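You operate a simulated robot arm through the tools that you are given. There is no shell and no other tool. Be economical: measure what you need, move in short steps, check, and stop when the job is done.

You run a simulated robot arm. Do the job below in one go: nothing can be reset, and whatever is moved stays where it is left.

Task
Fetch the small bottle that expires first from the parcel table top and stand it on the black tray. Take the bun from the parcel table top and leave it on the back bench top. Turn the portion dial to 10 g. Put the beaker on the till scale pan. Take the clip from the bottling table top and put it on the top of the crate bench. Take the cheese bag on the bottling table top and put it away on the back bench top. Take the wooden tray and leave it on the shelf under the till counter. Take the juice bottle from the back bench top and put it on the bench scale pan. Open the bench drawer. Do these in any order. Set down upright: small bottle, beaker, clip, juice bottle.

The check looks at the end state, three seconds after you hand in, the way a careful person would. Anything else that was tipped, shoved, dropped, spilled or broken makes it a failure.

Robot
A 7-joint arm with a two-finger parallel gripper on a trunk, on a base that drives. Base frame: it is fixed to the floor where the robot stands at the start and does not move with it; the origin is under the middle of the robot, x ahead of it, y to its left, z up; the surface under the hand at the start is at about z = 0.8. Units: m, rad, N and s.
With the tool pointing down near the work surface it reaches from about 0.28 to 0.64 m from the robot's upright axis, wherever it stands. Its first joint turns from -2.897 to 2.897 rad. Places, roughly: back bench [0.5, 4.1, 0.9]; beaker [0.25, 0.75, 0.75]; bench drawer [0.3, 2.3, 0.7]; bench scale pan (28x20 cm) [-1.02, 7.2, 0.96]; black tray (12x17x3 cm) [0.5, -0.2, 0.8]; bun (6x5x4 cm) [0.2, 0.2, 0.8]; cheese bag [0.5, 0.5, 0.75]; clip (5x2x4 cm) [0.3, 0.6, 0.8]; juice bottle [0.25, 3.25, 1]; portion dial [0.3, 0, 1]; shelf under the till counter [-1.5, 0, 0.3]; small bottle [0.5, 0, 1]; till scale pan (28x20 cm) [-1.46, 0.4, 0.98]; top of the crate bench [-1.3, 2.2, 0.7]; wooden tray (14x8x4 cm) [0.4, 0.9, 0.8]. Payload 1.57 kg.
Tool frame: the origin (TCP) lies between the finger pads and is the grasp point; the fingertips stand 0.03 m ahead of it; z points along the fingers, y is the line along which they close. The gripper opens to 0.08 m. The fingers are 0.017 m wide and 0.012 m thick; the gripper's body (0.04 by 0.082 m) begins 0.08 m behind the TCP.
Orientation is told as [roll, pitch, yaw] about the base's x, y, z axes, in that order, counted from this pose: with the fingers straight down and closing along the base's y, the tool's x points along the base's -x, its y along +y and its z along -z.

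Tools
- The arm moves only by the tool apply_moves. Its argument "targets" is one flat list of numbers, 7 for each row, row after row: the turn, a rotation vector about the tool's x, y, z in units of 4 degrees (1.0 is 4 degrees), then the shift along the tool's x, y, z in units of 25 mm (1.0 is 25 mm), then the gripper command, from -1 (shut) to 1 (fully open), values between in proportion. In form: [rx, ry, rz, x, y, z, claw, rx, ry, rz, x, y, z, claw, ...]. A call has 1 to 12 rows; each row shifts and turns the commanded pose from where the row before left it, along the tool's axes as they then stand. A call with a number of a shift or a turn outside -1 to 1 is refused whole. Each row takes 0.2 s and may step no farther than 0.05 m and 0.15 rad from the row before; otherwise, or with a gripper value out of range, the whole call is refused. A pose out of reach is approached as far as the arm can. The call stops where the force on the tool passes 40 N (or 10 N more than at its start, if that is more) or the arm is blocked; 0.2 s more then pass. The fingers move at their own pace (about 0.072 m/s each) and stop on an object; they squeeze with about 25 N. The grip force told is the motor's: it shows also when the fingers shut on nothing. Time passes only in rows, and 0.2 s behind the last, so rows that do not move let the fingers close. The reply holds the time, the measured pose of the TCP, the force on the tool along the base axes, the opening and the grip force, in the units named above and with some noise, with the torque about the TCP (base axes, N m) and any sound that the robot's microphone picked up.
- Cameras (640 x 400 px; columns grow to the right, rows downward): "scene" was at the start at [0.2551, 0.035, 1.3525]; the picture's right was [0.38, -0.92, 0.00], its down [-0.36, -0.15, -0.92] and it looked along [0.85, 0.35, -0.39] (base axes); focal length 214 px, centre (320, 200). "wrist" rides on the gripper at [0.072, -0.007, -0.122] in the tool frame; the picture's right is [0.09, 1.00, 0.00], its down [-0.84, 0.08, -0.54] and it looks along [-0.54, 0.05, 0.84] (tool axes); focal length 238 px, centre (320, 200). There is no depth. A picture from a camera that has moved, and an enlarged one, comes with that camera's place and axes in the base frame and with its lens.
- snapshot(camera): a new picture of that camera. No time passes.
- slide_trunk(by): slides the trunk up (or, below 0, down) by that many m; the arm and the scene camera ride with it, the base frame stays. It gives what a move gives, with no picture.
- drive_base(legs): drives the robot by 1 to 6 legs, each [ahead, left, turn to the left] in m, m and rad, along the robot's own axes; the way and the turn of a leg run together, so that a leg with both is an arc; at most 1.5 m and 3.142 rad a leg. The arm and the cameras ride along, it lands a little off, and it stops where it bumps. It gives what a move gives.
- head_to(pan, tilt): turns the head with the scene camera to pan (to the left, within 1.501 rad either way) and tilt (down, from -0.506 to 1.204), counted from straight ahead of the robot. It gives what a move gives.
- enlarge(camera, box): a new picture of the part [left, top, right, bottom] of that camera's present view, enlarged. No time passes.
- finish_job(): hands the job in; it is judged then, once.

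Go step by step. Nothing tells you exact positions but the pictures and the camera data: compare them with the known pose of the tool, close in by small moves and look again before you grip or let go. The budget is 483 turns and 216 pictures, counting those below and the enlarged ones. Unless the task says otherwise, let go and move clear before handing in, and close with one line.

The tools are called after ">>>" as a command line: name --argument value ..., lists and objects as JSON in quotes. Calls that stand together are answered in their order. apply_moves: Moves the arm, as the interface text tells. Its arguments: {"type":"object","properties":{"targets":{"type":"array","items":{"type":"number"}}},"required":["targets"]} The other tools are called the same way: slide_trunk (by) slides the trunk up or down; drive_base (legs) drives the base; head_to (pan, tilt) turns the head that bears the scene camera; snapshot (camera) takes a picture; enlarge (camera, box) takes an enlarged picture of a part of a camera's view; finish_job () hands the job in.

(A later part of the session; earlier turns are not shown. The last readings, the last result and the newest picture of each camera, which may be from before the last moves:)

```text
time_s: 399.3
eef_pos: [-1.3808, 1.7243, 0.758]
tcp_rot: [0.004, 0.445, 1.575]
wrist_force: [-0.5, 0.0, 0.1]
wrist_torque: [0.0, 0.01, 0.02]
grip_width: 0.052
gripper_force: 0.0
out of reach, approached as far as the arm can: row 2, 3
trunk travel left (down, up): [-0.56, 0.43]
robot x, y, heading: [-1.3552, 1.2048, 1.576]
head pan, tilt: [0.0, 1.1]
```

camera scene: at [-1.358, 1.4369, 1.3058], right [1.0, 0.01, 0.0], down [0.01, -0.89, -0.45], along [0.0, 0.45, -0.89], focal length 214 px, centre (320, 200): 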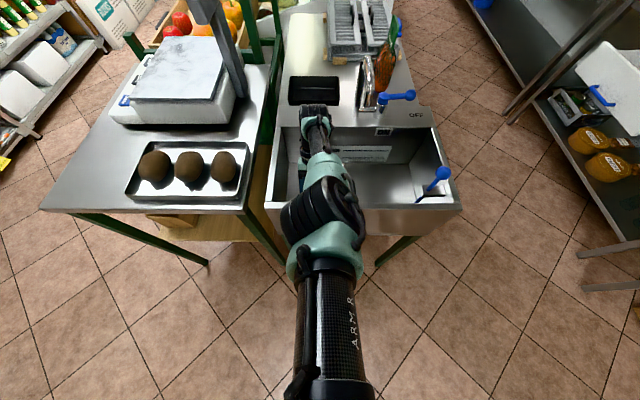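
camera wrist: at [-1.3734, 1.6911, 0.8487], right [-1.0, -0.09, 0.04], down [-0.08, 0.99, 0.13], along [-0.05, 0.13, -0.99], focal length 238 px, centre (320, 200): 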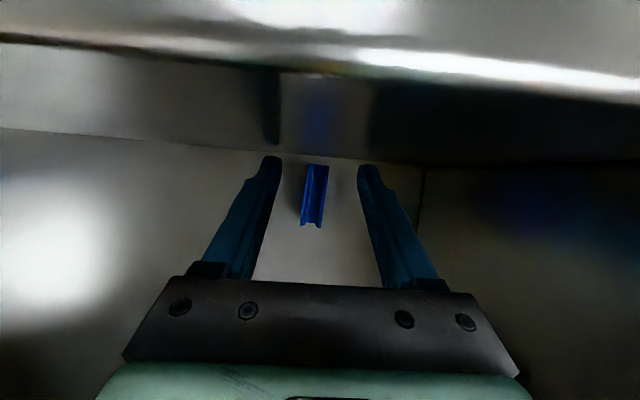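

>>> drive_base --legs '[[0.04, 0, 0]]'

>>> apply_moves --targets '[0, 0, 0, 0.72, 0, 0.34, 0.3, 0, 0, 0, 0.72, 0, 0.34, 0.3]'

```text
time_s: 400.2
eef_pos: [-1.38, 1.7655, 0.758]
tcp_rot: [0.002, 0.446, 1.573]
wrist_force: [0.1, 1.3, -0.5]
wrist_torque: [0.0, 0.01, 0.01]
grip_width: 0.0521
gripper_force: 0.0
trunk travel left (down, up): [-0.56, 0.43]
robot x, y, heading: [-1.3563, 1.2459, 1.581]
head pan, tilt: [0.0, 1.1]
```

```text
time_s: 400.8
eef_pos: [-1.3789, 1.762, 0.7498]
tcp_rot: [0.004, 0.446, 1.573]
wrist_force: [-0.2, -0.7, 0.1]
wrist_torque: [0.0, 0.01, 0.01]
grip_width: 0.0517
gripper_force: 0.1
out of reach, approached as far as the arm can: row 1, 2
trunk travel left (down, up): [-0.56, 0.43]
robot x, y, heading: [-1.3532, 1.2439, 1.58]
head pan, tilt: [0.0, 1.1]
```

Stuck at full stretch again; raise the trunk clear of the sink and untilt, which brings the wrist inward.

>>> slide_trunk --by 0.22

>>> apply_moves --targets '[0, -1, 0, 0, 0, 0, 0.3, 0, -1, 0, 0, 0, 0, 0.3, 0, -1, 0, 0, 0, 0, 0.3, 0, -1, 0, 0, 0, 0, 0.3, 0, -1, 0, 0, 0, 0, 0.3, 0, -1, 0, 0, 0, 0, 0.3]'

>>> apply_moves --targets '[0, 0, 0, 1, 0, 0, 0.3, 0, 0, 0, 1, 0, 0, 0.3]'

```text
time_s: 403.1
eef_pos: [-1.38, 1.7611, 0.9699]
tcp_rot: [0.003, 0.448, 1.575]
wrist_force: [0.2, 0.5, -0.7]
wrist_torque: [0.01, 0.01, -0.01]
grip_width: 0.052
gripper_force: 0.1
trunk travel left (down, up): [-0.78, 0.21]
robot x, y, heading: [-1.3569, 1.2443, 1.581]
head pan, tilt: [0.0, 1.1]
```

```text
time_s: 404.5
eef_pos: [-1.3832, 1.8461, 0.9344]
tcp_rot: [0.002, 0.029, 1.575]
wrist_force: [0.2, -0.4, -0.8]
wrist_torque: [0.01, 0.04, 0.01]
grip_width: 0.052
gripper_force: 0.1
out of reach, approached as far as the arm can: row 1, 2, 3, 4, 5, 6
trunk travel left (down, up): [-0.78, 0.21]
robot x, y, heading: [-1.3563, 1.2455, 1.581]
head pan, tilt: [0.0, 1.1]
```

```text
time_s: 405.1
eef_pos: [-1.3832, 1.8379, 0.9172]
tcp_rot: [0.005, 0.03, 1.574]
wrist_force: [0.4, 0.8, 0.0]
wrist_torque: [0.01, -0.02, -0.01]
grip_width: 0.0521
gripper_force: 0.0
out of reach, approached as far as the arm can: row 1, 2
trunk travel left (down, up): [-0.78, 0.21]
robot x, y, heading: [-1.3572, 1.2502, 1.579]
head pan, tilt: [0.0, 1.1]
```

>>> apply_moves --targets '[0, 1, 0, 0.5, 0, 0, 0.3, 0, 1, 0, 0.5, 0, 0, 0.3, 0, 1, 0, 0.5, 0, 0, 0.3, 0, 1, 0, 0.5, 0, 0, 0.3, 0, 1, 0, 0.5, 0, 0, 0.3, 0, 0, 0, 1, 0, 0, 0.3, 0, 0, 0, 1, 0, 0, 0.3, 0, 0, 0, 1, 0, 0, 0.3]'

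```text
time_s: 406.9
eef_pos: [-1.3879, 1.7602, 0.9318]
tcp_rot: [0.003, 0.379, 1.574]
wrist_force: [0.4, 0.4, -0.3]
wrist_torque: [-0.02, 0.03, 0.01]
grip_width: 0.0521
gripper_force: 0.1
out of reach, approached as far as the arm can: row 2, 3, 5, 6, 7, 8
trunk travel left (down, up): [-0.78, 0.21]
robot x, y, heading: [-1.3558, 1.244, 1.575]
head pan, tilt: [0.0, 1.1]
```

>>> apply_moves --targets '[0, 0, 0, 0.5, 0, -1, 0.3, 0, 0, 0, 0.5, 0, -1, 0.3, 0, 0, 0, 0.5, 0, -1, 0.3, 0, 0, 0, 0.5, 0, -1, 0.3]'

>>> snapshot --camera "scene"

```text
time_s: 407.9
eef_pos: [-1.3909, 1.7972, 1.0272]
tcp_rot: [0.003, 0.379, 1.573]
wrist_force: [-0.7, 0.3, -0.1]
wrist_torque: [-0.01, 0.02, 0.01]
grip_width: 0.0519
gripper_force: 0.0
out of reach, approached as far as the arm can: row 1, 2, 3, 4
trunk travel left (down, up): [-0.78, 0.21]
robot x, y, heading: [-1.3567, 1.2443, 1.583]
head pan, tilt: [0.0, 1.1]
```

```text
64 pictures are left
camera scene: at [-1.3581, 1.4777, 1.5258], right [1.0, 0.01, 0.0], down [0.01, -0.89, -0.45], along [0.0, 0.45, -0.89], focal length 214 px, centre (320, 200)
```

scene: 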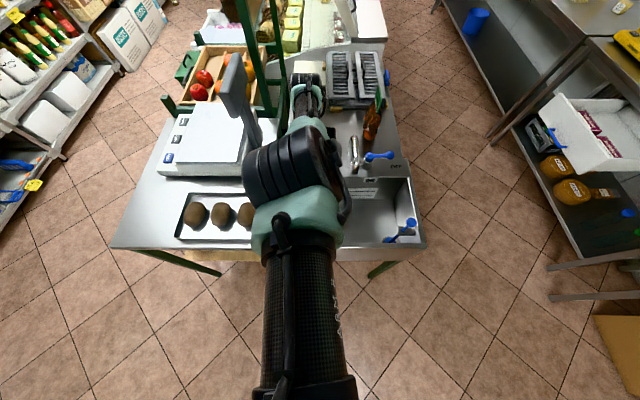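

>>> apply_moves --targets '[0, 0, 0, 1, 1, 0, 0.3, 0, 0, 0, 1, 1, 0, 0.3, 0, 0, 0, 1, 1, 0, 0.3, 0, 0, 0, 1, 1, 0, 0.3]'

```text
time_s: 408.9
eef_pos: [-1.5069, 1.7829, 1.043]
tcp_rot: [0.003, 0.383, 1.575]
wrist_force: [0.1, 0.5, 0.3]
wrist_torque: [0.02, 0.04, -0.03]
grip_width: 0.0521
gripper_force: 0.1
out of reach, approached as far as the arm can: row 1, 2, 3, 4
trunk travel left (down, up): [-0.78, 0.21]
robot x, y, heading: [-1.3564, 1.2448, 1.582]
head pan, tilt: [0.0, 1.1]
```

>>> apply_moves --targets '[0, 0, 0, 0.37, -0.4, -0.93, 0.3, 0, 0, 0, 0.37, -0.4, -0.93, 0.3, 0, 0, 0, 0.37, -0.4, -0.93, 0.3, 0, 0, 0, 0.37, -0.4, -0.93, 0.3, 0, 0, 0, 0.37, -0.4, -0.93, 0.3, 0, 0, 0, 0.37, -0.4, -0.93, 0.3, 0, 0, 0, 0.37, -0.4, -0.93, 0.3, 0, 0, 0, 0.37, -0.4, -0.93, 0.3]'

>>> apply_moves --targets '[0, 0, 0, 1, -0.3, 0, 0.3, 0, 0, 0, 1, -0.3, 0, 0.3, 0, 0, 0, 1, -0.3, 0, 0.3, 0, 0, 0, 1, -0.3, 0, 0.3]'

```text
time_s: 410.7
eef_pos: [-1.4352, 1.8177, 1.2265]
tcp_rot: [0.005, 0.374, 1.58]
wrist_force: [-0.2, 0.1, 0.0]
wrist_torque: [0.02, 0.01, 0.02]
grip_width: 0.052
gripper_force: 0.1
out of reach, approached as far as the arm can: row 1, 2, 3, 4, 5, 6, 8
trunk travel left (down, up): [-0.78, 0.21]
robot x, y, heading: [-1.3532, 1.2422, 1.578]
head pan, tilt: [0.0, 1.1]
```

```text
time_s: 411.7
eef_pos: [-1.4345, 1.8177, 1.2255]
tcp_rot: [0.004, 0.376, 1.581]
wrist_force: [-0.2, 0.2, 0.1]
wrist_torque: [0.03, 0.04, -0.02]
grip_width: 0.0522
gripper_force: 0.0
out of reach, approached as far as the arm can: row 1, 2, 3, 4
trunk travel left (down, up): [-0.78, 0.21]
robot x, y, heading: [-1.358, 1.2478, 1.576]
head pan, tilt: [0.0, 1.1]
```

>>> apply_moves --targets '[0, 0, 0, -1, -0.3, 0.3, 0.3, 0, 0, 0, -1, -0.3, 0.3, 0.3, 0, 0, 0, -1, -0.3, 0.3, 0.3, 0, 0, 0, -1, -0.3, 0.3, 0.3, 0, 0, 0, -1, -0.3, 0.3, 0.3, 0, 0, 0, -1, -0.3, 0.3, 0.3]'

>>> apply_moves --targets '[0, -1, 0, 0, 0, 0, 0.3, 0, -1, 0, 0, 0, 0, 0.3, 0, -1, 0, 0, 0, 0, 0.3, 0, -1, 0, 0, 0, 0, 0.3, 0, -1, 0, 0, 0, 0, 0.3]'

>>> apply_moves --targets '[0, 0, 0, 1, 0, 0, 0.3, 0, 0, 0, 1, 0, 0, 0.3, 0, 0, 0, 1, 0, 0, 0.3]'

```text
time_s: 413.1
eef_pos: [-1.377, 1.8226, 1.1717]
tcp_rot: [0.004, 0.377, 1.573]
wrist_force: [0.7, 0.3, -0.1]
wrist_torque: [0.0, 0.0, 0.01]
grip_width: 0.0523
gripper_force: 0.0
out of reach, approached as far as the arm can: row 1, 2, 3, 4, 5, 6
trunk travel left (down, up): [-0.78, 0.21]
robot x, y, heading: [-1.3525, 1.2453, 1.578]
head pan, tilt: [0.0, 1.1]
```

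```text
time_s: 414.3
eef_pos: [-1.3821, 1.8995, 1.1712]
tcp_rot: [0.002, 0.03, 1.573]
wrist_force: [-0.1, -0.3, -0.4]
wrist_torque: [0.06, -0.05, -0.01]
grip_width: 0.0519
gripper_force: 0.0
out of reach, approached as far as the arm can: row 1, 2, 3, 4, 5
trunk travel left (down, up): [-0.78, 0.21]
robot x, y, heading: [-1.3526, 1.2449, 1.581]
head pan, tilt: [0.0, 1.1]
```

```text
time_s: 415.1
eef_pos: [-1.381, 1.8993, 1.1697]
tcp_rot: [0.004, 0.029, 1.575]
wrist_force: [-0.5, 0.7, 0.4]
wrist_torque: [0.0, 0.0, 0.01]
grip_width: 0.052
gripper_force: 0.1
out of reach, approached as far as the arm can: row 1, 2, 3
trunk travel left (down, up): [-0.78, 0.21]
robot x, y, heading: [-1.3505, 1.2475, 1.575]
head pan, tilt: [0.0, 1.1]
```

>>> apply_moves --targets '[0, 1, 0, 0, 0, 0, 0.3, 0, 1, 0, 0, 0, 0, 0.3, 0, 1, 0, 0, 0, 0, 0.3, 0, 1, 0, 0, 0, 0, 0.3]'

>>> apply_moves --targets '[0, 0, 0, 1, 0.3, 0, 0.3, 0, 0, 0, 1, 0.3, 0, 0.3, 0, 0, 0, 1, 0.3, 0, 0.3, 0, 0, 0, 1, 0.3, 0, 0.3]'

```text
time_s: 416.1
eef_pos: [-1.3696, 1.8368, 1.1897]
tcp_rot: [0.005, 0.313, 1.574]
wrist_force: [0.2, -0.1, -0.4]
wrist_torque: [-0.04, -0.02, 0.01]
grip_width: 0.052
gripper_force: 0.0
out of reach, approached as far as the arm can: row 1, 2, 3, 4
trunk travel left (down, up): [-0.78, 0.21]
robot x, y, heading: [-1.3537, 1.2457, 1.582]
head pan, tilt: [0.0, 1.1]
```

```text
time_s: 417.1
eef_pos: [-1.4071, 1.8352, 1.2222]
tcp_rot: [0.002, 0.308, 1.574]
wrist_force: [-0.9, 0.8, -0.2]
wrist_torque: [0.03, -0.01, 0.02]
grip_width: 0.0521
gripper_force: 0.0
out of reach, approached as far as the arm can: row 1, 2, 3, 4
trunk travel left (down, up): [-0.78, 0.21]
robot x, y, heading: [-1.3565, 1.2459, 1.583]
head pan, tilt: [0.0, 1.1]
```

>>> apply_moves --targets '[0, 0, 0, 0.3, -1, 0, 0.3, 0, 0, 0, 0.3, -1, 0, 0.3, 0, 0, 0, 0.3, -1, 0, 0.3, 0, 0, 0, 0.3, -1, 0, 0.3, 0, 0, 0, 0.3, -1, 0, 0.3, 0, 0, 0, 0.3, -1, 0, 0.3, 0, 0, 0, 0.3, -1, 0, 0.3, 0, 0, 0, 0.3, -1, 0, 0.3, 0, 0, 0, 0.3, -1, 0, 0.3, 0, 0, 0, 0.3, -1, 0, 0.3]'

>>> apply_moves --targets '[0, 0, 0, 1, 0.3, 0, 0.3, 0, 0, 0, 1, 0.3, 0, 0.3, 0, 0, 0, 1, 0.3, 0, 0.3, 0, 0, 0, 1, 0.3, 0, 0.3]'

>>> snapshot --camera "scene"

```text
time_s: 419.3
eef_pos: [-1.1524, 1.7986, 1.2438]
tcp_rot: [0.003, 0.309, 1.574]
wrist_force: [0.0, 0.4, 0.4]
wrist_torque: [0.04, 0.01, 0.03]
grip_width: 0.0519
gripper_force: 0.0
out of reach, approached as far as the arm can: row 1, 2, 3, 4, 5, 6, 8
trunk travel left (down, up): [-0.78, 0.21]
robot x, y, heading: [-1.356, 1.242, 1.581]
head pan, tilt: [0.0, 1.1]
```

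```text
time_s: 420.3
eef_pos: [-1.1491, 1.7954, 1.2682]
tcp_rot: [0.002, 0.31, 1.575]
wrist_force: [1.0, -0.1, -0.6]
wrist_torque: [-0.01, 0.0, 0.0]
grip_width: 0.0518
gripper_force: 0.1
out of reach, approached as far as the arm can: row 1, 2, 3, 4
trunk travel left (down, up): [-0.78, 0.21]
robot x, y, heading: [-1.3541, 1.2468, 1.58]
head pan, tilt: [0.0, 1.1]
```

```text
63 pictures are left
camera scene: at [-1.358, 1.4779, 1.5258], right [1.0, 0.01, 0.0], down [0.01, -0.89, -0.45], along [0.0, 0.45, -0.89], focal length 214 px, centre (320, 200)
```

scene: 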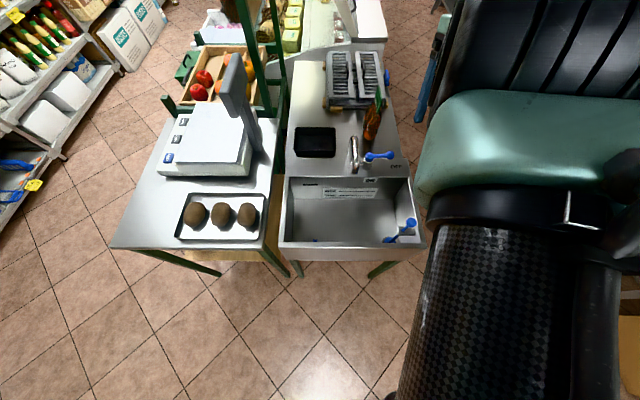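

>>> apply_moves --targets '[0, 0, 0, 0, -0.5, 1, 0.3, 0, 0, 0, 0, -0.5, 1, 0.3, 0, 0, 0, 0, -0.5, 1, 0.3, 0, 0, 0, 0, -0.5, 1, 0.3, 0, 1, 0, 0, 0, 0, 0.3, 0, 1, 0, 0, 0, 0, 0.3, 0, 1, 0, 0, 0, 0, 0.3]'

>>> apply_moves --targets '[0, 0, 0, 1, 0.3, 0, 0.3, 0, 0, 0, 1, 0.3, 0, 0.3, 0, 0, 0, 1, 0.3, 0, 0.3, 0, 0, 0, 1, 0.3, 0, 0.3]'

```text
time_s: 421.9
eef_pos: [-1.1038, 1.7559, 1.1747]
tcp_rot: [0.002, 0.446, 1.578]
wrist_force: [-0.6, 0.3, 0.7]
wrist_torque: [0.0, -0.01, -0.01]
grip_width: 0.0519
gripper_force: 0.1
out of reach, approached as far as the arm can: row 1, 2, 4, 5, 6, 7
trunk travel left (down, up): [-0.78, 0.21]
robot x, y, heading: [-1.3564, 1.247, 1.577]
head pan, tilt: [0.0, 1.1]
```

```text
time_s: 422.9
eef_pos: [-1.0929, 1.7487, 1.2146]
tcp_rot: [0.001, 0.447, 1.575]
wrist_force: [0.2, -0.2, -1.0]
wrist_torque: [0.0, -0.02, 0.01]
grip_width: 0.0521
gripper_force: 0.0
out of reach, approached as far as the arm can: row 1, 2, 3, 4
trunk travel left (down, up): [-0.78, 0.21]
robot x, y, heading: [-1.3559, 1.2457, 1.582]
head pan, tilt: [0.0, 1.1]
```

>>> apply_moves --targets '[0, 0, 0, 0.2, 0, 0, 0.3]'

>>> apply_moves --targets '[0, 0, 0, -0.2, 0, 0, 0.3]'

```text
time_s: 423.3
eef_pos: [-1.0925, 1.7475, 1.2168]
tcp_rot: [0.001, 0.445, 1.574]
wrist_force: [-0.6, -0.1, -0.2]
wrist_torque: [-0.01, -0.03, 0.0]
grip_width: 0.0522
gripper_force: 0.1
out of reach, approached as far as the arm can: row 1
trunk travel left (down, up): [-0.78, 0.21]
robot x, y, heading: [-1.3572, 1.243, 1.58]
head pan, tilt: [0.0, 1.1]
```

```text
time_s: 423.7
eef_pos: [-1.0917, 1.7487, 1.2164]
tcp_rot: [0.002, 0.445, 1.575]
wrist_force: [-0.1, -0.4, 0.6]
wrist_torque: [-0.01, 0.03, 0.03]
grip_width: 0.0518
gripper_force: 0.1
out of reach, approached as far as the arm can: row 1
trunk travel left (down, up): [-0.78, 0.21]
robot x, y, heading: [-1.3568, 1.2466, 1.573]
head pan, tilt: [0.0, 1.1]
```

>>> apply_moves --targets '[0, 0, -1, 0, 0, 0, 0.3, 0, 0, -1, 0, 0, 0, 0.3, 0, 0, -1, 0, 0, 0, 0.3, 0, 0, -1, 0, 0, 0, 0.3, 0, 0, 0, 1, 0, 0, 0.3, 0, 0, 0, 1, 0, 0, 0.3]'

>>> apply_moves --targets '[0, 0, 1, 0, 0, 0, 0.3, 0, 0, 1, 0, 0, 0, 0.3, 0, 0, 1, 0, 0, 0, 0.3, 0, 0, 1, 0, 0, 0, 0.3, 0, 0, 1, 0, 0, 0, 0.3, 0, 0, 1, 0, 0, 0, 0.3, 0, 0, 1, 0, 0, 0, 0.3, 0, 0, 1, 0, 0, 0, 0.3, 0, 0, 0, 1, 0, 0, 0.3, 0, 0, 0, 1, 0, 0, 0.3]'

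```text
time_s: 425.1
eef_pos: [-1.0852, 1.7443, 1.2199]
tcp_rot: [0.132, 0.425, 1.882]
wrist_force: [0.0, 0.2, 0.0]
wrist_torque: [-0.02, 0.0, 0.01]
grip_width: 0.0522
gripper_force: 0.0
out of reach, approached as far as the arm can: row 5, 6
trunk travel left (down, up): [-0.78, 0.21]
robot x, y, heading: [-1.3605, 1.2431, 1.579]
head pan, tilt: [0.0, 1.1]
```

```text
time_s: 427.3
eef_pos: [-1.08, 1.7421, 1.2268]
tcp_rot: [-0.129, 0.429, 1.267]
wrist_force: [1.0, -0.3, -0.4]
wrist_torque: [0.0, 0.01, 0.01]
grip_width: 0.0519
gripper_force: 0.1
out of reach, approached as far as the arm can: row 9, 10
trunk travel left (down, up): [-0.78, 0.21]
robot x, y, heading: [-1.3588, 1.2443, 1.577]
head pan, tilt: [0.0, 1.1]
```

>>> apply_moves --targets '[0, 0, -1, 0, 0, 0, 0.3, 0, 0, -1, 0, 0, 0, 0.3, 0, 0, -1, 0, 0, 0, 0.3, 0, 0, -1, 0, 0, 0, 0.3, 0, -1, 0, 0, 0, 0, 0.3, 0, -1, 0, 0, 0, 0, 0.3, 0, -1, 0, 0, 0, 0, 0.3, 0, -1, 0, 0, 0, 0, 0.3, 0, -1, 0, 0, 0, 0, 0.3, 0, -1, 0, 0, 0, 0, 0.3]'

>>> apply_moves --targets '[0, 0, 0, -1, -0.6, 0.4, 0.3, 0, 0, 0, -1, -0.6, 0.4, 0.3, 0, 0, 0, -1, -0.6, 0.4, 0.3, 0, 0, 0, -1, -0.6, 0.4, 0.3, 0, 0, 0, -1, -0.6, 0.4, 0.3, 0, 0, 0, -1, -0.6, 0.4, 0.3]'

>>> apply_moves --targets '[0, 1, 0, 0, 0, 0, 0.3, 0, 1, 0, 0, 0, 0, 0.3, 0, 1, 0, 0, 0, 0, 0.3, 0, 1, 0, 0, 0, 0, 0.3]'

>>> apply_moves --targets '[0, 0, 0, 1, 0.3, 0, 0.3, 0, 0, 0, 1, 0.3, 0, 0.3]'

```text
time_s: 429.5
eef_pos: [-1.0403, 1.8069, 1.2317]
tcp_rot: [0.004, 0.028, 1.574]
wrist_force: [0.3, 0.1, 0.1]
wrist_torque: [0.01, 0.04, 0.0]
grip_width: 0.0521
gripper_force: 0.0
out of reach, approached as far as the arm can: row 5, 6, 7, 8, 9, 10
trunk travel left (down, up): [-0.78, 0.21]
robot x, y, heading: [-1.3536, 1.2455, 1.578]
head pan, tilt: [0.0, 1.1]
```

```text
time_s: 430.9
eef_pos: [-1.0445, 1.8133, 1.2111]
tcp_rot: [0.002, 0.026, 1.576]
wrist_force: [-0.7, 0.6, 0.3]
wrist_torque: [0.04, 0.01, 0.01]
grip_width: 0.0521
gripper_force: 0.0
out of reach, approached as far as the arm can: row 1, 2, 3, 4, 5, 6
trunk travel left (down, up): [-0.78, 0.21]
robot x, y, heading: [-1.355, 1.2437, 1.581]
head pan, tilt: [0.0, 1.1]
```

```text
time_s: 431.9
eef_pos: [-1.0768, 1.7671, 1.2238]
tcp_rot: [0.003, 0.31, 1.574]
wrist_force: [-0.8, -0.7, -0.2]
wrist_torque: [0.01, 0.0, -0.02]
grip_width: 0.052
gripper_force: 0.1
out of reach, approached as far as the arm can: row 1, 2, 3, 4
trunk travel left (down, up): [-0.78, 0.21]
robot x, y, heading: [-1.3516, 1.2438, 1.579]
head pan, tilt: [0.0, 1.1]
```

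```text
time_s: 432.5
eef_pos: [-1.0681, 1.7621, 1.2429]
tcp_rot: [0.001, 0.306, 1.574]
wrist_force: [0.2, -0.9, 0.2]
wrist_torque: [0.01, -0.02, 0.0]
grip_width: 0.0523
gripper_force: 0.1
out of reach, approached as far as the arm can: row 1, 2
trunk travel left (down, up): [-0.78, 0.21]
robot x, y, heading: [-1.3571, 1.2482, 1.581]
head pan, tilt: [0.0, 1.1]
```

The arm sits on its stretch limit (a sphere about the shoulder). I straighten the tool, set the height level with the shoulder centre, and push exactly radially inward for many rows.

>>> apply_moves --targets '[0, -1, 0, 0, 0, 0.5, 0.3, 0, -1, 0, 0, 0, 0.5, 0.3, 0, -1, 0, 0, 0, 0.5, 0.3, 0, -1, 0, 0, 0, 0.5, 0.3, 0, -0.4, 0, 0, 0, 0.5, 0.3, 0, 0, 0, 0, 0, 0.3, 0.3]'

>>> apply_moves --targets '[0, 0, 0, 0.87, 0.49, 0, 0.3, 0, 0, 0, 0.87, 0.49, 0, 0.3, 0, 0, 0, 0.87, 0.49, 0, 0.3, 0, 0, 0, 0.87, 0.49, 0, 0.3, 0, 0, 0, 0.87, 0.49, 0, 0.3, 0, 0, 0, 0.87, 0.49, 0, 0.3, 0, 0, 0, 0.87, 0.49, 0, 0.3, 0, 0, 0, 0.87, 0.49, 0, 0.3]'

```text
time_s: 433.9
eef_pos: [-1.0328, 1.8122, 1.1799]
tcp_rot: [0.003, -0.001, 1.574]
wrist_force: [0.0, 0.1, -0.5]
wrist_torque: [0.04, 0.02, -0.01]
grip_width: 0.0522
gripper_force: 0.1
out of reach, approached as far as the arm can: row 1, 2, 3, 4, 5
trunk travel left (down, up): [-0.78, 0.21]
robot x, y, heading: [-1.356, 1.2432, 1.576]
head pan, tilt: [0.0, 1.1]
```

```text
time_s: 435.7
eef_pos: [-1.0327, 1.8121, 1.1789]
tcp_rot: [0.001, -0.003, 1.574]
wrist_force: [0.4, 0.0, -0.7]
wrist_torque: [0.05, 0.01, 0.0]
grip_width: 0.052
gripper_force: 0.2
out of reach, approached as far as the arm can: row 1, 2, 3, 4, 5, 6, 7, 8
trunk travel left (down, up): [-0.78, 0.21]
robot x, y, heading: [-1.3586, 1.2442, 1.58]
head pan, tilt: [0.0, 1.1]
```

>>> apply_moves --targets '[0, 1, 0, 0, 0, 0, 0.3, 0, 1, 0, 0, 0, 0, 0.3, 0, 1, 0, 0, 0, 0, 0.3, 0, 1, 0, 0, 0, 0, 0.3, 0, 1, 0, 0, 0, 0, 0.3, 0, 1, 0, 0, 0, 0, 0.3, 0, 1, 0, 0, 0, 0, 0.3, 0, 1, 0, 0, 0, 0, 0.3, 0, 1, 0, 0, 0, 0, 0.3, 0, 1, 0, 0, 0, 0, 0.3, 0, 1, 0, 0, 0, 0, 0.3, 0, 1, 0, 0, 0, 0, 0.3]'

>>> apply_moves --targets '[0, 0, 0, 1, 0.5, 0, 0.3, 0, 0, 0, 1, 0.5, 0, 0.3]'

```text
time_s: 438.3
eef_pos: [-1.0844, 1.7084, 1.1907]
tcp_rot: [-0.006, 0.644, 1.568]
wrist_force: [-0.2, 0.3, -1.3]
wrist_torque: [-0.02, 0.02, -0.01]
grip_width: 0.0519
gripper_force: 0.1
out of reach, approached as far as the arm can: row 1, 2, 3, 4, 5, 6, 7, 8, 9, 10, 11, 12
trunk travel left (down, up): [-0.78, 0.21]
robot x, y, heading: [-1.3563, 1.2456, 1.58]
head pan, tilt: [0.0, 1.1]
```

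```text
time_s: 438.9
eef_pos: [-1.1097, 1.668, 1.2226]
tcp_rot: [-0.003, 0.639, 1.572]
wrist_force: [0.2, -0.6, -0.4]
wrist_torque: [0.05, 0.0, -0.02]
grip_width: 0.052
gripper_force: 0.0
trunk travel left (down, up): [-0.78, 0.21]
robot x, y, heading: [-1.3595, 1.2449, 1.579]
head pan, tilt: [0.0, 1.1]
```

Unlocked. Recipe noted (tilt to the wrist limit, then pull in). Pulling in further and straightening.

>>> apply_moves --targets '[0, 0, 0, 0.8, 0.8, 0.5, 0.3, 0, 0, 0, 0.8, 0.8, 0.5, 0.3, 0, 0, 0, 0.5, 0.8, 0.3, 0.3, 0, -1, 0, 0, 0.6, 0, 0.3, 0, -1, 0, 0, 0.6, 0, 0.3, 0, -1, 0, 0, 0.6, 0, 0.3, 0, -1, 0, 0, 0.6, 0, 0.3, 0, -1, 0, 0, 0.6, 0, 0.3, 0, -1, 0, 0, 0.6, 0, 0.3, 0, -1, 0, 0, 0.6, 0, 0.3, 0, -1, 0, 0, 0.6, 0, 0.3, 0, -1, 0, 0, 0.6, 0, 0.3]'

```text
time_s: 441.5
eef_pos: [-1.3019, 1.6066, 1.2249]
tcp_rot: [-0.007, 0.009, 1.57]
wrist_force: [-0.1, -0.3, 0.0]
wrist_torque: [-0.03, -0.04, 0.01]
grip_width: 0.052
gripper_force: 0.0
trunk travel left (down, up): [-0.78, 0.21]
robot x, y, heading: [-1.3555, 1.2421, 1.581]
head pan, tilt: [0.0, 1.1]
```

Healthy again. New plan: keep the trunk higher and the robot closer so the arm slopes down into the sink. Aligning above the clip with the 25° tilt.

>>> drive_base --legs '[[0.03, 0, 0]]'

>>> apply_moves --targets '[0, 0, 0, -1, 1, 0, 0.3, 0, 0, 0, -1, 1, 0, 0.3, 0, 0, 0, -0.8, 1, 0, 0.3, 0, 1, 0, 0, 0, 0, 0.3, 0, 1, 0, 0, 0, 0, 0.3, 0, 1, 0, 0, 0, 0, 0.3, 0, 1, 0, 0, 0, 0, 0.3, 0, 1, 0, 0, 0, 0, 0.3, 0, 1, 0, 0, 0, 0, 0.3, 0, 0.2, 0, 0, 0, 0, 0.3]'

>>> slide_trunk --by -0.18

>>> snapshot --camera "wrist"

```text
time_s: 442.3
eef_pos: [-1.3015, 1.6358, 1.2237]
tcp_rot: [-0.004, 0.013, 1.57]
wrist_force: [0.2, 0.1, 0.5]
wrist_torque: [0.02, 0.01, 0.0]
grip_width: 0.0521
gripper_force: 0.1
trunk travel left (down, up): [-0.78, 0.21]
robot x, y, heading: [-1.354, 1.2742, 1.584]
head pan, tilt: [0.0, 1.1]
```

```text
time_s: 444.5
eef_pos: [-1.3773, 1.707, 1.2232]
tcp_rot: [-0.006, 0.444, 1.567]
wrist_force: [-0.4, 0.7, -0.6]
wrist_torque: [0.01, 0.01, 0.02]
grip_width: 0.0517
gripper_force: 0.1
trunk travel left (down, up): [-0.78, 0.21]
robot x, y, heading: [-1.3599, 1.2798, 1.582]
head pan, tilt: [0.0, 1.1]
```

```text
time_s: 446.5
eef_pos: [-1.377, 1.7061, 1.0417]
tcp_rot: [-0.005, 0.445, 1.567]
wrist_force: [0.7, -0.7, -0.6]
wrist_torque: [0.03, -0.04, -0.05]
grip_width: 0.0519
gripper_force: 0.0
trunk travel left (down, up): [-0.6, 0.39]
robot x, y, heading: [-1.3552, 1.2758, 1.581]
head pan, tilt: [0.0, 1.1]
```

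```text
62 pictures are left
camera wrist: at [-1.3701, 1.6937, 1.1823], right [-1.0, -0.08, 0.04], down [-0.08, 0.99, 0.13], along [-0.05, 0.13, -0.99], focal length 238 px, centre (320, 200)
```

wrist: 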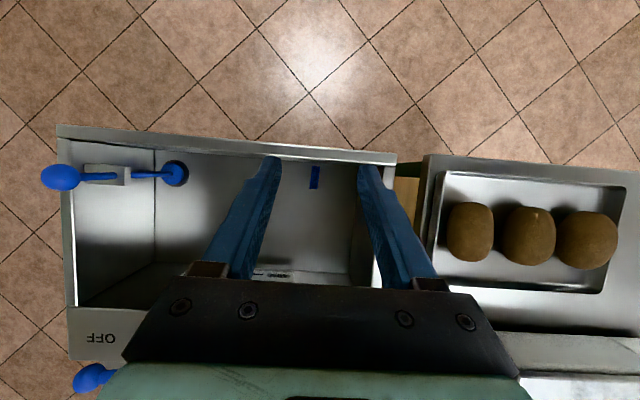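

>>> apply_moves --targets '[0, 0, 0, -0.475, 0, 0.862, 0.3, 0, 0, 0, -0.475, 0, 0.862, 0.3, 0, 0, 0, -0.475, 0, 0.862, 0.3, 0, 0, 0, -0.475, 0, 0.862, 0.3, 0, 0, 0, -0.475, 0, 0.862, 0.3, 0, 0, 0, -0.475, 0, 0.862, 0.3, 0, 0, 0, -0.475, 0, 0.862, 0.3, 0, 0, 0, -0.475, 0, 0.862, 0.3, 0, 0, 0, -0.475, 0, 0.862, 0.3]'

>>> snapshot --camera "scene"

```text
time_s: 448.5
eef_pos: [-1.3734, 1.7178, 0.8194]
tcp_rot: [-0.004, 0.444, 1.569]
wrist_force: [0.6, 0.6, 0.3]
wrist_torque: [-0.01, 0.01, -0.01]
grip_width: 0.052
gripper_force: 0.3
trunk travel left (down, up): [-0.6, 0.39]
robot x, y, heading: [-1.3538, 1.2733, 1.582]
head pan, tilt: [0.0, 1.1]
```

```text
61 pictures are left
camera scene: at [-1.3582, 1.5073, 1.3458], right [1.0, 0.01, 0.0], down [0.01, -0.89, -0.45], along [0.0, 0.45, -0.89], focal length 214 px, centre (320, 200)
```

scene: 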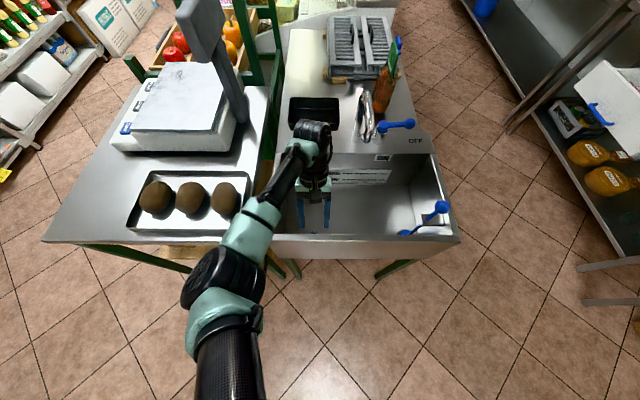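

>>> apply_moves --targets '[0, 0, 0, -0.45, 0, 0.86, 0.3, 0, 0, 0, -0.45, 0.05, 0.86, 0.3, 0, 0, 0, -0.43, 0.05, 0.86, 0.3, 0, 0, 0, -0.43, 0.05, 0.86, 0.3]'

>>> snapshot --camera "wrist"

>>> snapshot --camera "scene"

```text
time_s: 449.5
eef_pos: [-1.3787, 1.7252, 0.7224]
tcp_rot: [-0.005, 0.447, 1.567]
wrist_force: [-0.1, -0.7, -0.1]
wrist_torque: [0.01, -0.02, 0.0]
grip_width: 0.0522
gripper_force: 0.1
trunk travel left (down, up): [-0.6, 0.39]
robot x, y, heading: [-1.3538, 1.272, 1.58]
head pan, tilt: [0.0, 1.1]
```

```text
60 pictures are left
camera wrist: at [-1.3712, 1.7116, 0.8627], right [-1.0, -0.08, 0.04], down [-0.08, 0.99, 0.13], along [-0.05, 0.12, -0.99], focal length 238 px, centre (320, 200)
```

wrist: 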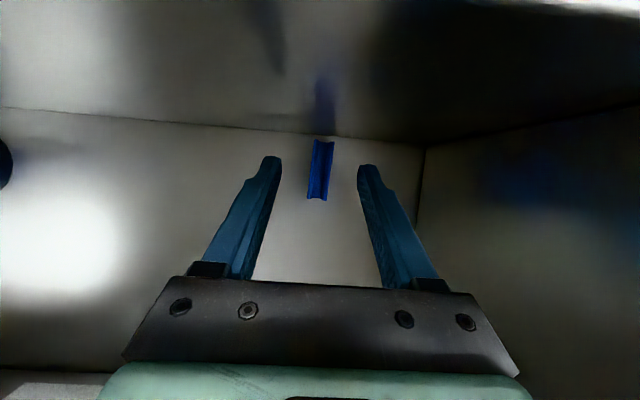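

```text
59 pictures are left
camera scene: at [-1.3582, 1.5074, 1.3458], right [1.0, 0.01, 0.0], down [0.01, -0.89, -0.45], along [0.0, 0.45, -0.89], focal length 214 px, centre (320, 200)
```

scene: 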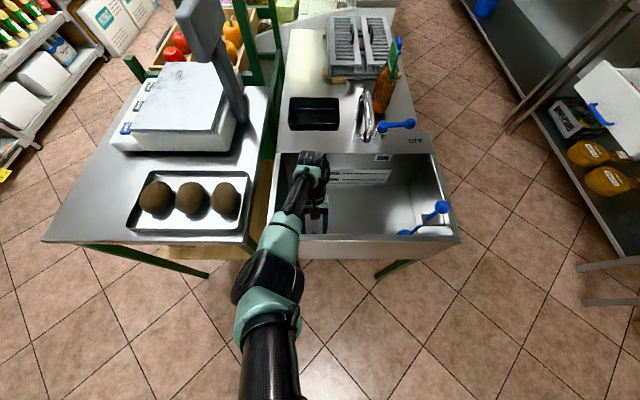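

>>> apply_moves --targets '[0, 0, 0, -0.29, 0, 0.6, 0.3, 0, 0, 0, -0.25, 0, 0.5, 0.3, 0, 0, 0, -0.1, 0, 0.2, 0.3]'

>>> snapshot --camera "wrist"

```text
time_s: 450.3
eef_pos: [-1.3789, 1.7219, 0.6868]
tcp_rot: [-0.007, 0.446, 1.567]
wrist_force: [0.0, -1.0, -0.1]
wrist_torque: [-0.02, 0.0, 0.02]
grip_width: 0.052
gripper_force: 0.0
trunk travel left (down, up): [-0.6, 0.39]
robot x, y, heading: [-1.3557, 1.2739, 1.581]
head pan, tilt: [0.0, 1.1]
```

```text
58 pictures are left
camera wrist: at [-1.3724, 1.7103, 0.8265], right [-1.0, -0.08, 0.04], down [-0.08, 0.99, 0.13], along [-0.05, 0.13, -0.99], focal length 238 px, centre (320, 200)
```

wrist: 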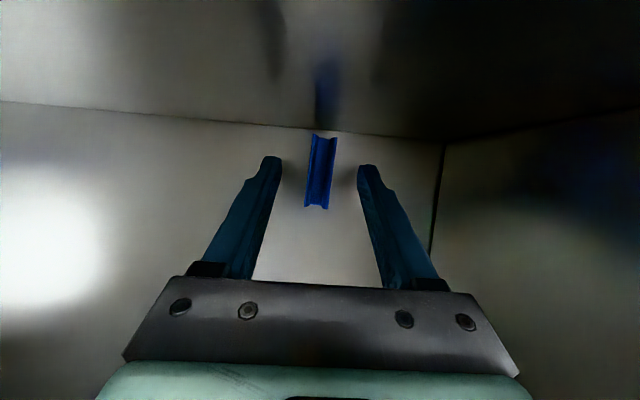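

>>> apply_moves --targets '[0, 0, 0, -0.17, 0, 0.36, 0.3, 0, 0, 0, -0.12, 0, 0.25, 0.3, 0, 0, 0, 0, 0, 0, -1, 0, 0, 0, 0, 0, 0, -1, 0, 0, 0, 0, 0, 0, -1]'

>>> snapshot --camera "wrist"

```text
time_s: 451.5
eef_pos: [-1.3792, 1.7227, 0.6696]
tcp_rot: [-0.007, 0.444, 1.566]
wrist_force: [-0.1, 0.0, -1.0]
wrist_torque: [0.01, -0.01, 0.01]
grip_width: 0.0154
gripper_force: 24.7
trunk travel left (down, up): [-0.6, 0.39]
robot x, y, heading: [-1.3577, 1.2741, 1.581]
head pan, tilt: [0.0, 1.1]
```

```text
57 pictures are left
camera wrist: at [-1.3728, 1.7094, 0.81], right [-1.0, -0.08, 0.04], down [-0.08, 0.99, 0.13], along [-0.05, 0.13, -0.99], focal length 238 px, centre (320, 200)
```

wrist: 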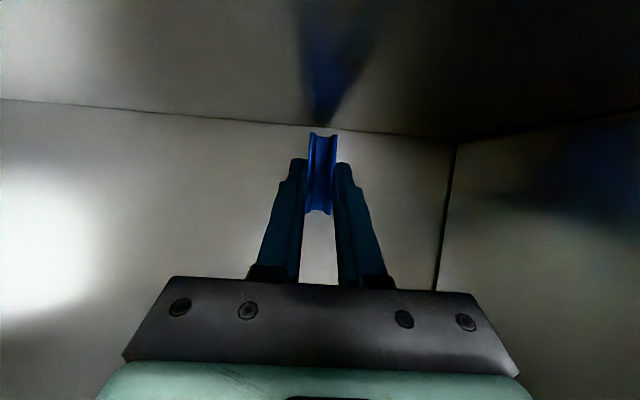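

Clip gripped. Lifting straight up out of the sink.

>>> apply_moves --targets '[0, 0, 0, 0.43, 0, -0.9, -1, 0, 0, 0, 0.43, 0, -0.9, -1, 0, 0, 0, 0.43, 0, -0.9, -1, 0, 0, 0, 0.43, 0, -0.9, -1, 0, 0, 0, 0.43, 0, -0.9, -1, 0, 0, 0, 0.43, 0, -0.9, -1, 0, 0, 0, 0.43, 0, -0.9, -1, 0, 0, 0, 0.43, 0, -0.9, -1, 0, 0, 0, 0.43, 0, -0.9, -1, 0, 0, 0, 0.43, 0, -0.9, -1]'

>>> slide_trunk --by 0.15

>>> snapshot --camera "wrist"

```text
time_s: 453.7
eef_pos: [-1.3805, 1.7213, 0.9201]
tcp_rot: [-0.003, 0.445, 1.57]
wrist_force: [0.4, 0.0, 0.2]
wrist_torque: [-0.03, 0.0, -0.01]
grip_width: 0.0161
gripper_force: 24.3
trunk travel left (down, up): [-0.6, 0.39]
robot x, y, heading: [-1.352, 1.2751, 1.584]
head pan, tilt: [0.0, 1.1]
```

```text
time_s: 455.5
eef_pos: [-1.3805, 1.7226, 1.0692]
tcp_rot: [-0.005, 0.446, 1.571]
wrist_force: [-0.7, -0.6, -1.6]
wrist_torque: [-0.03, -0.02, 0.01]
grip_width: 0.0159
gripper_force: 24.9
trunk travel left (down, up): [-0.75, 0.24]
robot x, y, heading: [-1.3579, 1.2738, 1.584]
head pan, tilt: [0.0, 1.1]
```

```text
56 pictures are left
camera wrist: at [-1.3739, 1.7101, 1.2101], right [-1.0, -0.08, 0.04], down [-0.08, 0.99, 0.13], along [-0.05, 0.13, -0.99], focal length 238 px, centre (320, 200)
```

wrist: 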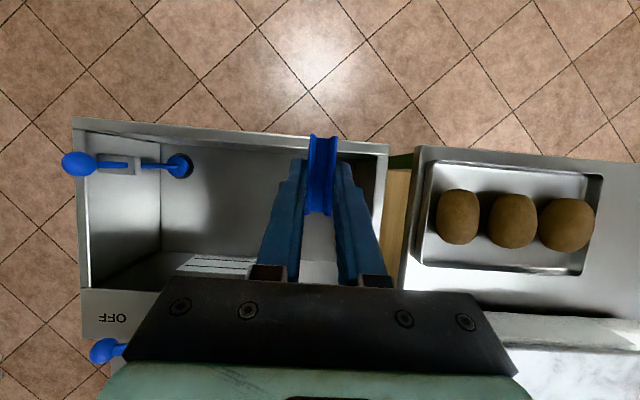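

>>> enlarge --camera "wrist" --box '[280, 120, 360, 220]'

```text
4.00 times, centred on (320, 170) of wrist
camera zoom: at [-1.3739, 1.7101, 1.2101], right [-1.0, -0.08, 0.04], down [-0.08, 0.99, 0.13], along [-0.05, 0.13, -0.99], focal length 953 px, centre (320, 320)
```

zoom: 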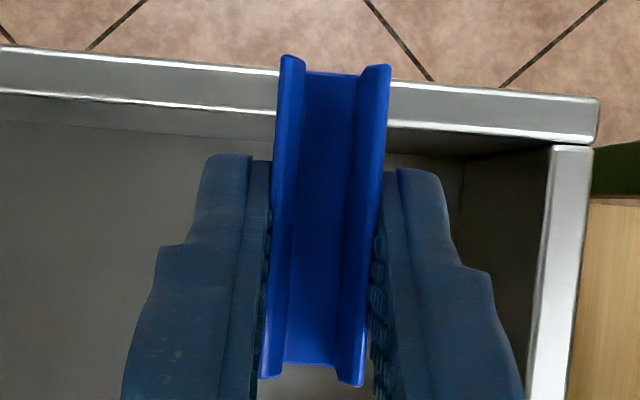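

Clip (a U-channel, open side up, so inverted) is held by its side walls. I'll flip it in two 90° steps on the free part of the bottling table, then carry it upright to the crate bench. Driving there gently.

>>> drive_base --legs '[[-0.3, 0, 0], [0, 0, -0.8], [0, 0, -0.78], [1.0, 0, 0]]'

>>> drive_base --legs '[[0, -0.45, 0], [0.1, 0, 0]]'

>>> snapshot --camera "wrist"

```text
time_s: 466.6
eef_pos: [0.114, 0.9749, 1.0693]
tcp_rot: [-0.006, 0.445, -0.023]
wrist_force: [0.6, 0.2, 0.1]
wrist_torque: [0.01, 0.03, -0.01]
grip_width: 0.0159
gripper_force: 25.0
trunk travel left (down, up): [-0.75, 0.24]
robot x, y, heading: [-0.3338, 0.961, -0.009]
head pan, tilt: [0.0, 1.1]
```

```text
time_s: 470.1
eef_pos: [0.2089, 0.5247, 1.0703]
tcp_rot: [-0.005, 0.446, -0.013]
wrist_force: [0.1, 0.6, -0.3]
wrist_torque: [-0.01, 0.01, 0.01]
grip_width: 0.0159
gripper_force: 25.4
trunk travel left (down, up): [-0.75, 0.24]
robot x, y, heading: [-0.2409, 0.5074, -0.003]
head pan, tilt: [0.0, 1.1]
```

```text
54 pictures are left
camera wrist: at [0.1976, 0.5189, 1.2103], right [-0.07, 1.0, 0.04], down [0.99, 0.07, 0.13], along [0.13, 0.04, -0.99], focal length 238 px, centre (320, 200)
```

wrist: 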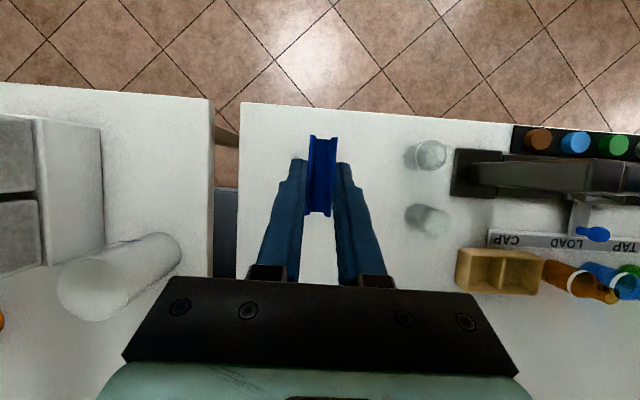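

Still held. Backing up 12 cm, extending forward, and rotating the tool by 90° in the air.

>>> drive_base --legs '[[-0.12, 0, 0]]'

>>> apply_moves --targets '[0, 0, 0, -0.9, 0, -0.43, -1, 0, 0, 0, -0.9, 0, -0.43, -1, 0, 0, 0, -0.9, 0, -0.43, -1, 0, 0, 0, -0.9, 0, -0.43, -1, 0, -1, 0, 0, 0, 0, -1, 0, -1, 0, 0, 0, 0, -1, 0, -1, 0, 0, 0, 0, -1, 0, -1, 0, 0, 0, 0, -1, 0, -1, 0, 0, 0, 0, -1, 0, -1, 0, 0, 0, 0, -1, 0, -1, 0, 0, 0, 0, -1, 0, -1, 0, 0, 0, 0, -1]'

>>> apply_moves --targets '[0, -1, 0, 0, 0, 0, -1, 0, -1, 0, 0, 0, 0, -1, 0, -1, 0, 0, 0, 0, -1, 0, -1, 0, 0, 0, 0, -1, 0, -1, 0, 0, 0, 0, -1, 0, -1, 0, 0, 0, 0, -1, 0, -1, 0, 0, 0, 0, -1, 0, -1, 0, 0, 0, 0, -1, 0, -1, 0, 0, 0, 0, -1, 0, -1, 0, 0, 0, 0, -1, 0, -1, 0, 0, 0, 0, -1, 0, -1, 0, 0, 0, 0, -1]'

>>> apply_moves --targets '[0, -1, 0, 0, 0, 0, -1, 0, -1, 0, 0, 0, 0, -1, 0, -0.5, 0, 0, 0, 0, -1]'

```text
time_s: 471.3
eef_pos: [0.0887, 0.5262, 1.0704]
tcp_rot: [-0.007, 0.445, -0.014]
wrist_force: [-0.2, -0.1, -0.7]
wrist_torque: [-0.01, -0.04, 0.0]
grip_width: 0.0159
gripper_force: 24.8
trunk travel left (down, up): [-0.75, 0.24]
robot x, y, heading: [-0.3563, 0.5059, -0.002]
head pan, tilt: [0.0, 1.1]
```

```text
time_s: 473.9
eef_pos: [0.1886, 0.525, 1.0714]
tcp_rot: [-0.003, -0.115, -0.011]
wrist_force: [0.1, -0.4, 0.5]
wrist_torque: [0.0, 0.0, 0.01]
grip_width: 0.0156
gripper_force: 25.5
trunk travel left (down, up): [-0.75, 0.24]
robot x, y, heading: [-0.3614, 0.5063, -0.005]
head pan, tilt: [0.0, 1.1]
```

```text
time_s: 476.5
eef_pos: [0.1883, 0.5251, 1.0714]
tcp_rot: [-0.004, -0.953, -0.005]
wrist_force: [0.1, -0.4, -0.4]
wrist_torque: [0.02, 0.02, 0.03]
grip_width: 0.016
gripper_force: 25.3
trunk travel left (down, up): [-0.75, 0.24]
robot x, y, heading: [-0.3601, 0.506, 0.003]
head pan, tilt: [0.0, 1.1]
```

```text
time_s: 477.3
eef_pos: [0.1886, 0.5242, 1.0692]
tcp_rot: [-0.008, -1.128, -0.004]
wrist_force: [-0.3, -0.9, -0.1]
wrist_torque: [-0.02, 0.03, 0.01]
grip_width: 0.016
gripper_force: 24.7
trunk travel left (down, up): [-0.75, 0.24]
robot x, y, heading: [-0.3645, 0.5074, -0.006]
head pan, tilt: [0.0, 1.1]
```

>>> slide_trunk --by -0.2

>>> enlarge --camera "scene" --box '[230, 60, 410, 220]'

>>> snapshot --camera "wrist"

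```text
time_s: 479.5
eef_pos: [0.1863, 0.5245, 0.8694]
tcp_rot: [-0.01, -1.125, -0.002]
wrist_force: [0.3, 0.0, -0.1]
wrist_torque: [-0.03, 0.01, 0.04]
grip_width: 0.0158
gripper_force: 25.2
trunk travel left (down, up): [-0.55, 0.44]
robot x, y, heading: [-0.3558, 0.5075, -0.004]
head pan, tilt: [0.0, 1.1]
```

```text
2.50 times, centred on (320, 140) of scene
camera zoom: at [-0.1277, 0.505, 1.2958], right [0.0, -1.0, 0.0], down [-0.89, 0.0, -0.45], along [0.45, 0.0, -0.89], focal length 536 px, centre (320, 350)
```

zoom: 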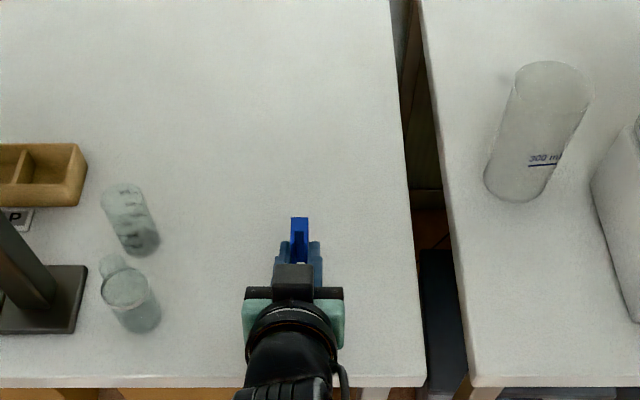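

```text
52 pictures are left
camera wrist: at [0.0478, 0.5195, 0.8561], right [-0.03, 1.0, -0.09], down [-0.13, 0.08, 0.99], along [0.99, 0.04, 0.13], focal length 238 px, centre (320, 200)
```

wrist: 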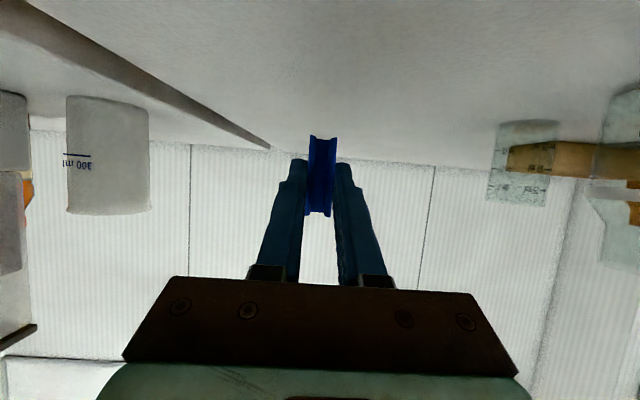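

Lowering to stand the clip on its end.

>>> apply_moves --targets '[0, 0, 0, 0.54, 0, 0.26, -1, 0, 0, 0, 0.36, 0, 0.17, -1, 0, 0, 0, 0.18, 0, 0.09, -1]'

```text
time_s: 480.3
eef_pos: [0.1879, 0.5216, 0.8387]
tcp_rot: [-0.01, -1.126, -0.001]
wrist_force: [0.0, 0.1, 0.0]
wrist_torque: [0.0, -0.04, -0.02]
grip_width: 0.0158
gripper_force: 24.7
trunk travel left (down, up): [-0.55, 0.44]
robot x, y, heading: [-0.3636, 0.5076, -0.003]
head pan, tilt: [0.0, 1.1]
```

>>> apply_moves --targets '[0, 0, 0, 0.09, 0, 0.043, -1, 0, 0, 0, 0.09, 0, 0.043, -1, 0, 0, 0, 0, 0, 0, -1]'

>>> enlarge --camera "wrist" --box '[270, 100, 370, 230]'

```text
time_s: 481.1
eef_pos: [0.1879, 0.5232, 0.8347]
tcp_rot: [-0.011, -1.125, -0.001]
wrist_force: [0.2, -0.8, -0.3]
wrist_torque: [0.02, -0.01, -0.01]
grip_width: 0.0158
gripper_force: 24.7
trunk travel left (down, up): [-0.55, 0.44]
robot x, y, heading: [-0.3608, 0.5086, -0.003]
head pan, tilt: [0.0, 1.1]
```

```text
3.08 times, centred on (320, 165) of wrist
camera zoom: at [0.0476, 0.5173, 0.8212], right [-0.03, 1.0, -0.09], down [-0.13, 0.08, 0.99], along [0.99, 0.04, 0.13], focal length 733 px, centre (320, 308)
```

zoom: 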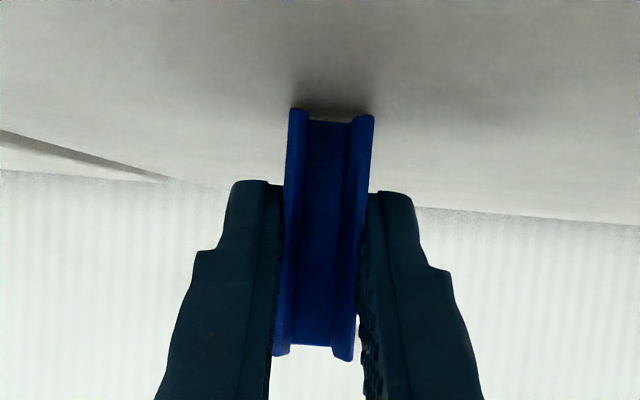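

>>> apply_moves --targets '[0, 0, 0, 0.09, 0, 0.043, -1, 0, 0, 0, 0.07, 0, 0.034, -1, 0, 0, 0, 0.05, 0, 0.02, -1]'

```text
time_s: 481.9
eef_pos: [0.1885, 0.5222, 0.8323]
tcp_rot: [-0.01, -1.133, -0.004]
wrist_force: [0.2, -4.4, 10.1]
wrist_torque: [-0.11, -0.14, -0.03]
grip_width: 0.016
gripper_force: 25.2
trunk travel left (down, up): [-0.55, 0.44]
robot x, y, heading: [-0.3588, 0.5055, 0.0]
head pan, tilt: [0.0, 1.1]
```

Contact; releasing and retreating along the tool axis.

>>> apply_moves --targets '[0, 0, 0, -0.04, 0, -0.02, -0.3, 0, 0, 0, 0, 0, 0, 0, 0, 0, 0, 0, 0, 0, 0, 0, 0, 0, 0, 0, -0.8, 0, 0, 0, 0, 0, 0, -0.9, 0, 0, 0, 0, 0, 0, -0.9, 0, 0, 0, 0, 0, 0, -0.9, 0]'

>>> slide_trunk --by 0.2

>>> enlarge --camera "scene" --box '[230, 60, 410, 220]'

```text
time_s: 483.5
eef_pos: [0.1087, 0.5262, 0.8673]
tcp_rot: [-0.009, -1.126, -0.002]
wrist_force: [-0.1, -0.5, -0.8]
wrist_torque: [-0.01, -0.01, 0.04]
grip_width: 0.0398
gripper_force: 0.1
trunk travel left (down, up): [-0.55, 0.44]
robot x, y, heading: [-0.3632, 0.512, 0.002]
head pan, tilt: [0.0, 1.1]
```

```text
time_s: 485.6
eef_pos: [0.1093, 0.5259, 1.0669]
tcp_rot: [-0.01, -1.126, -0.003]
wrist_force: [0.0, 0.4, 0.6]
wrist_torque: [-0.05, -0.01, 0.0]
grip_width: 0.0402
gripper_force: 0.2
trunk travel left (down, up): [-0.75, 0.24]
robot x, y, heading: [-0.3624, 0.5085, -0.003]
head pan, tilt: [0.0, 1.1]
```

```text
2.50 times, centred on (320, 140) of scene
camera zoom: at [-0.1276, 0.505, 1.4958], right [0.0, -1.0, 0.0], down [-0.89, 0.0, -0.45], along [0.45, 0.0, -0.89], focal length 536 px, centre (320, 350)
```

zoom: 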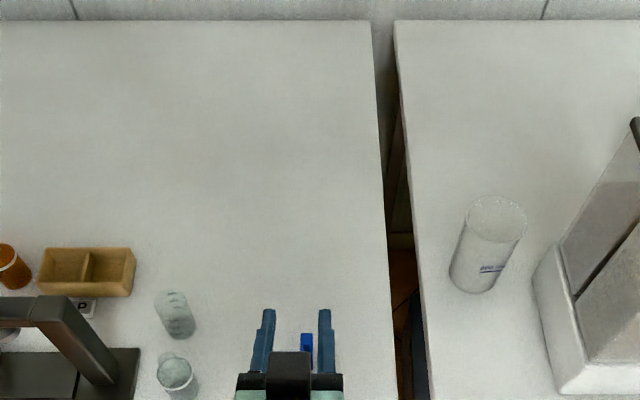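

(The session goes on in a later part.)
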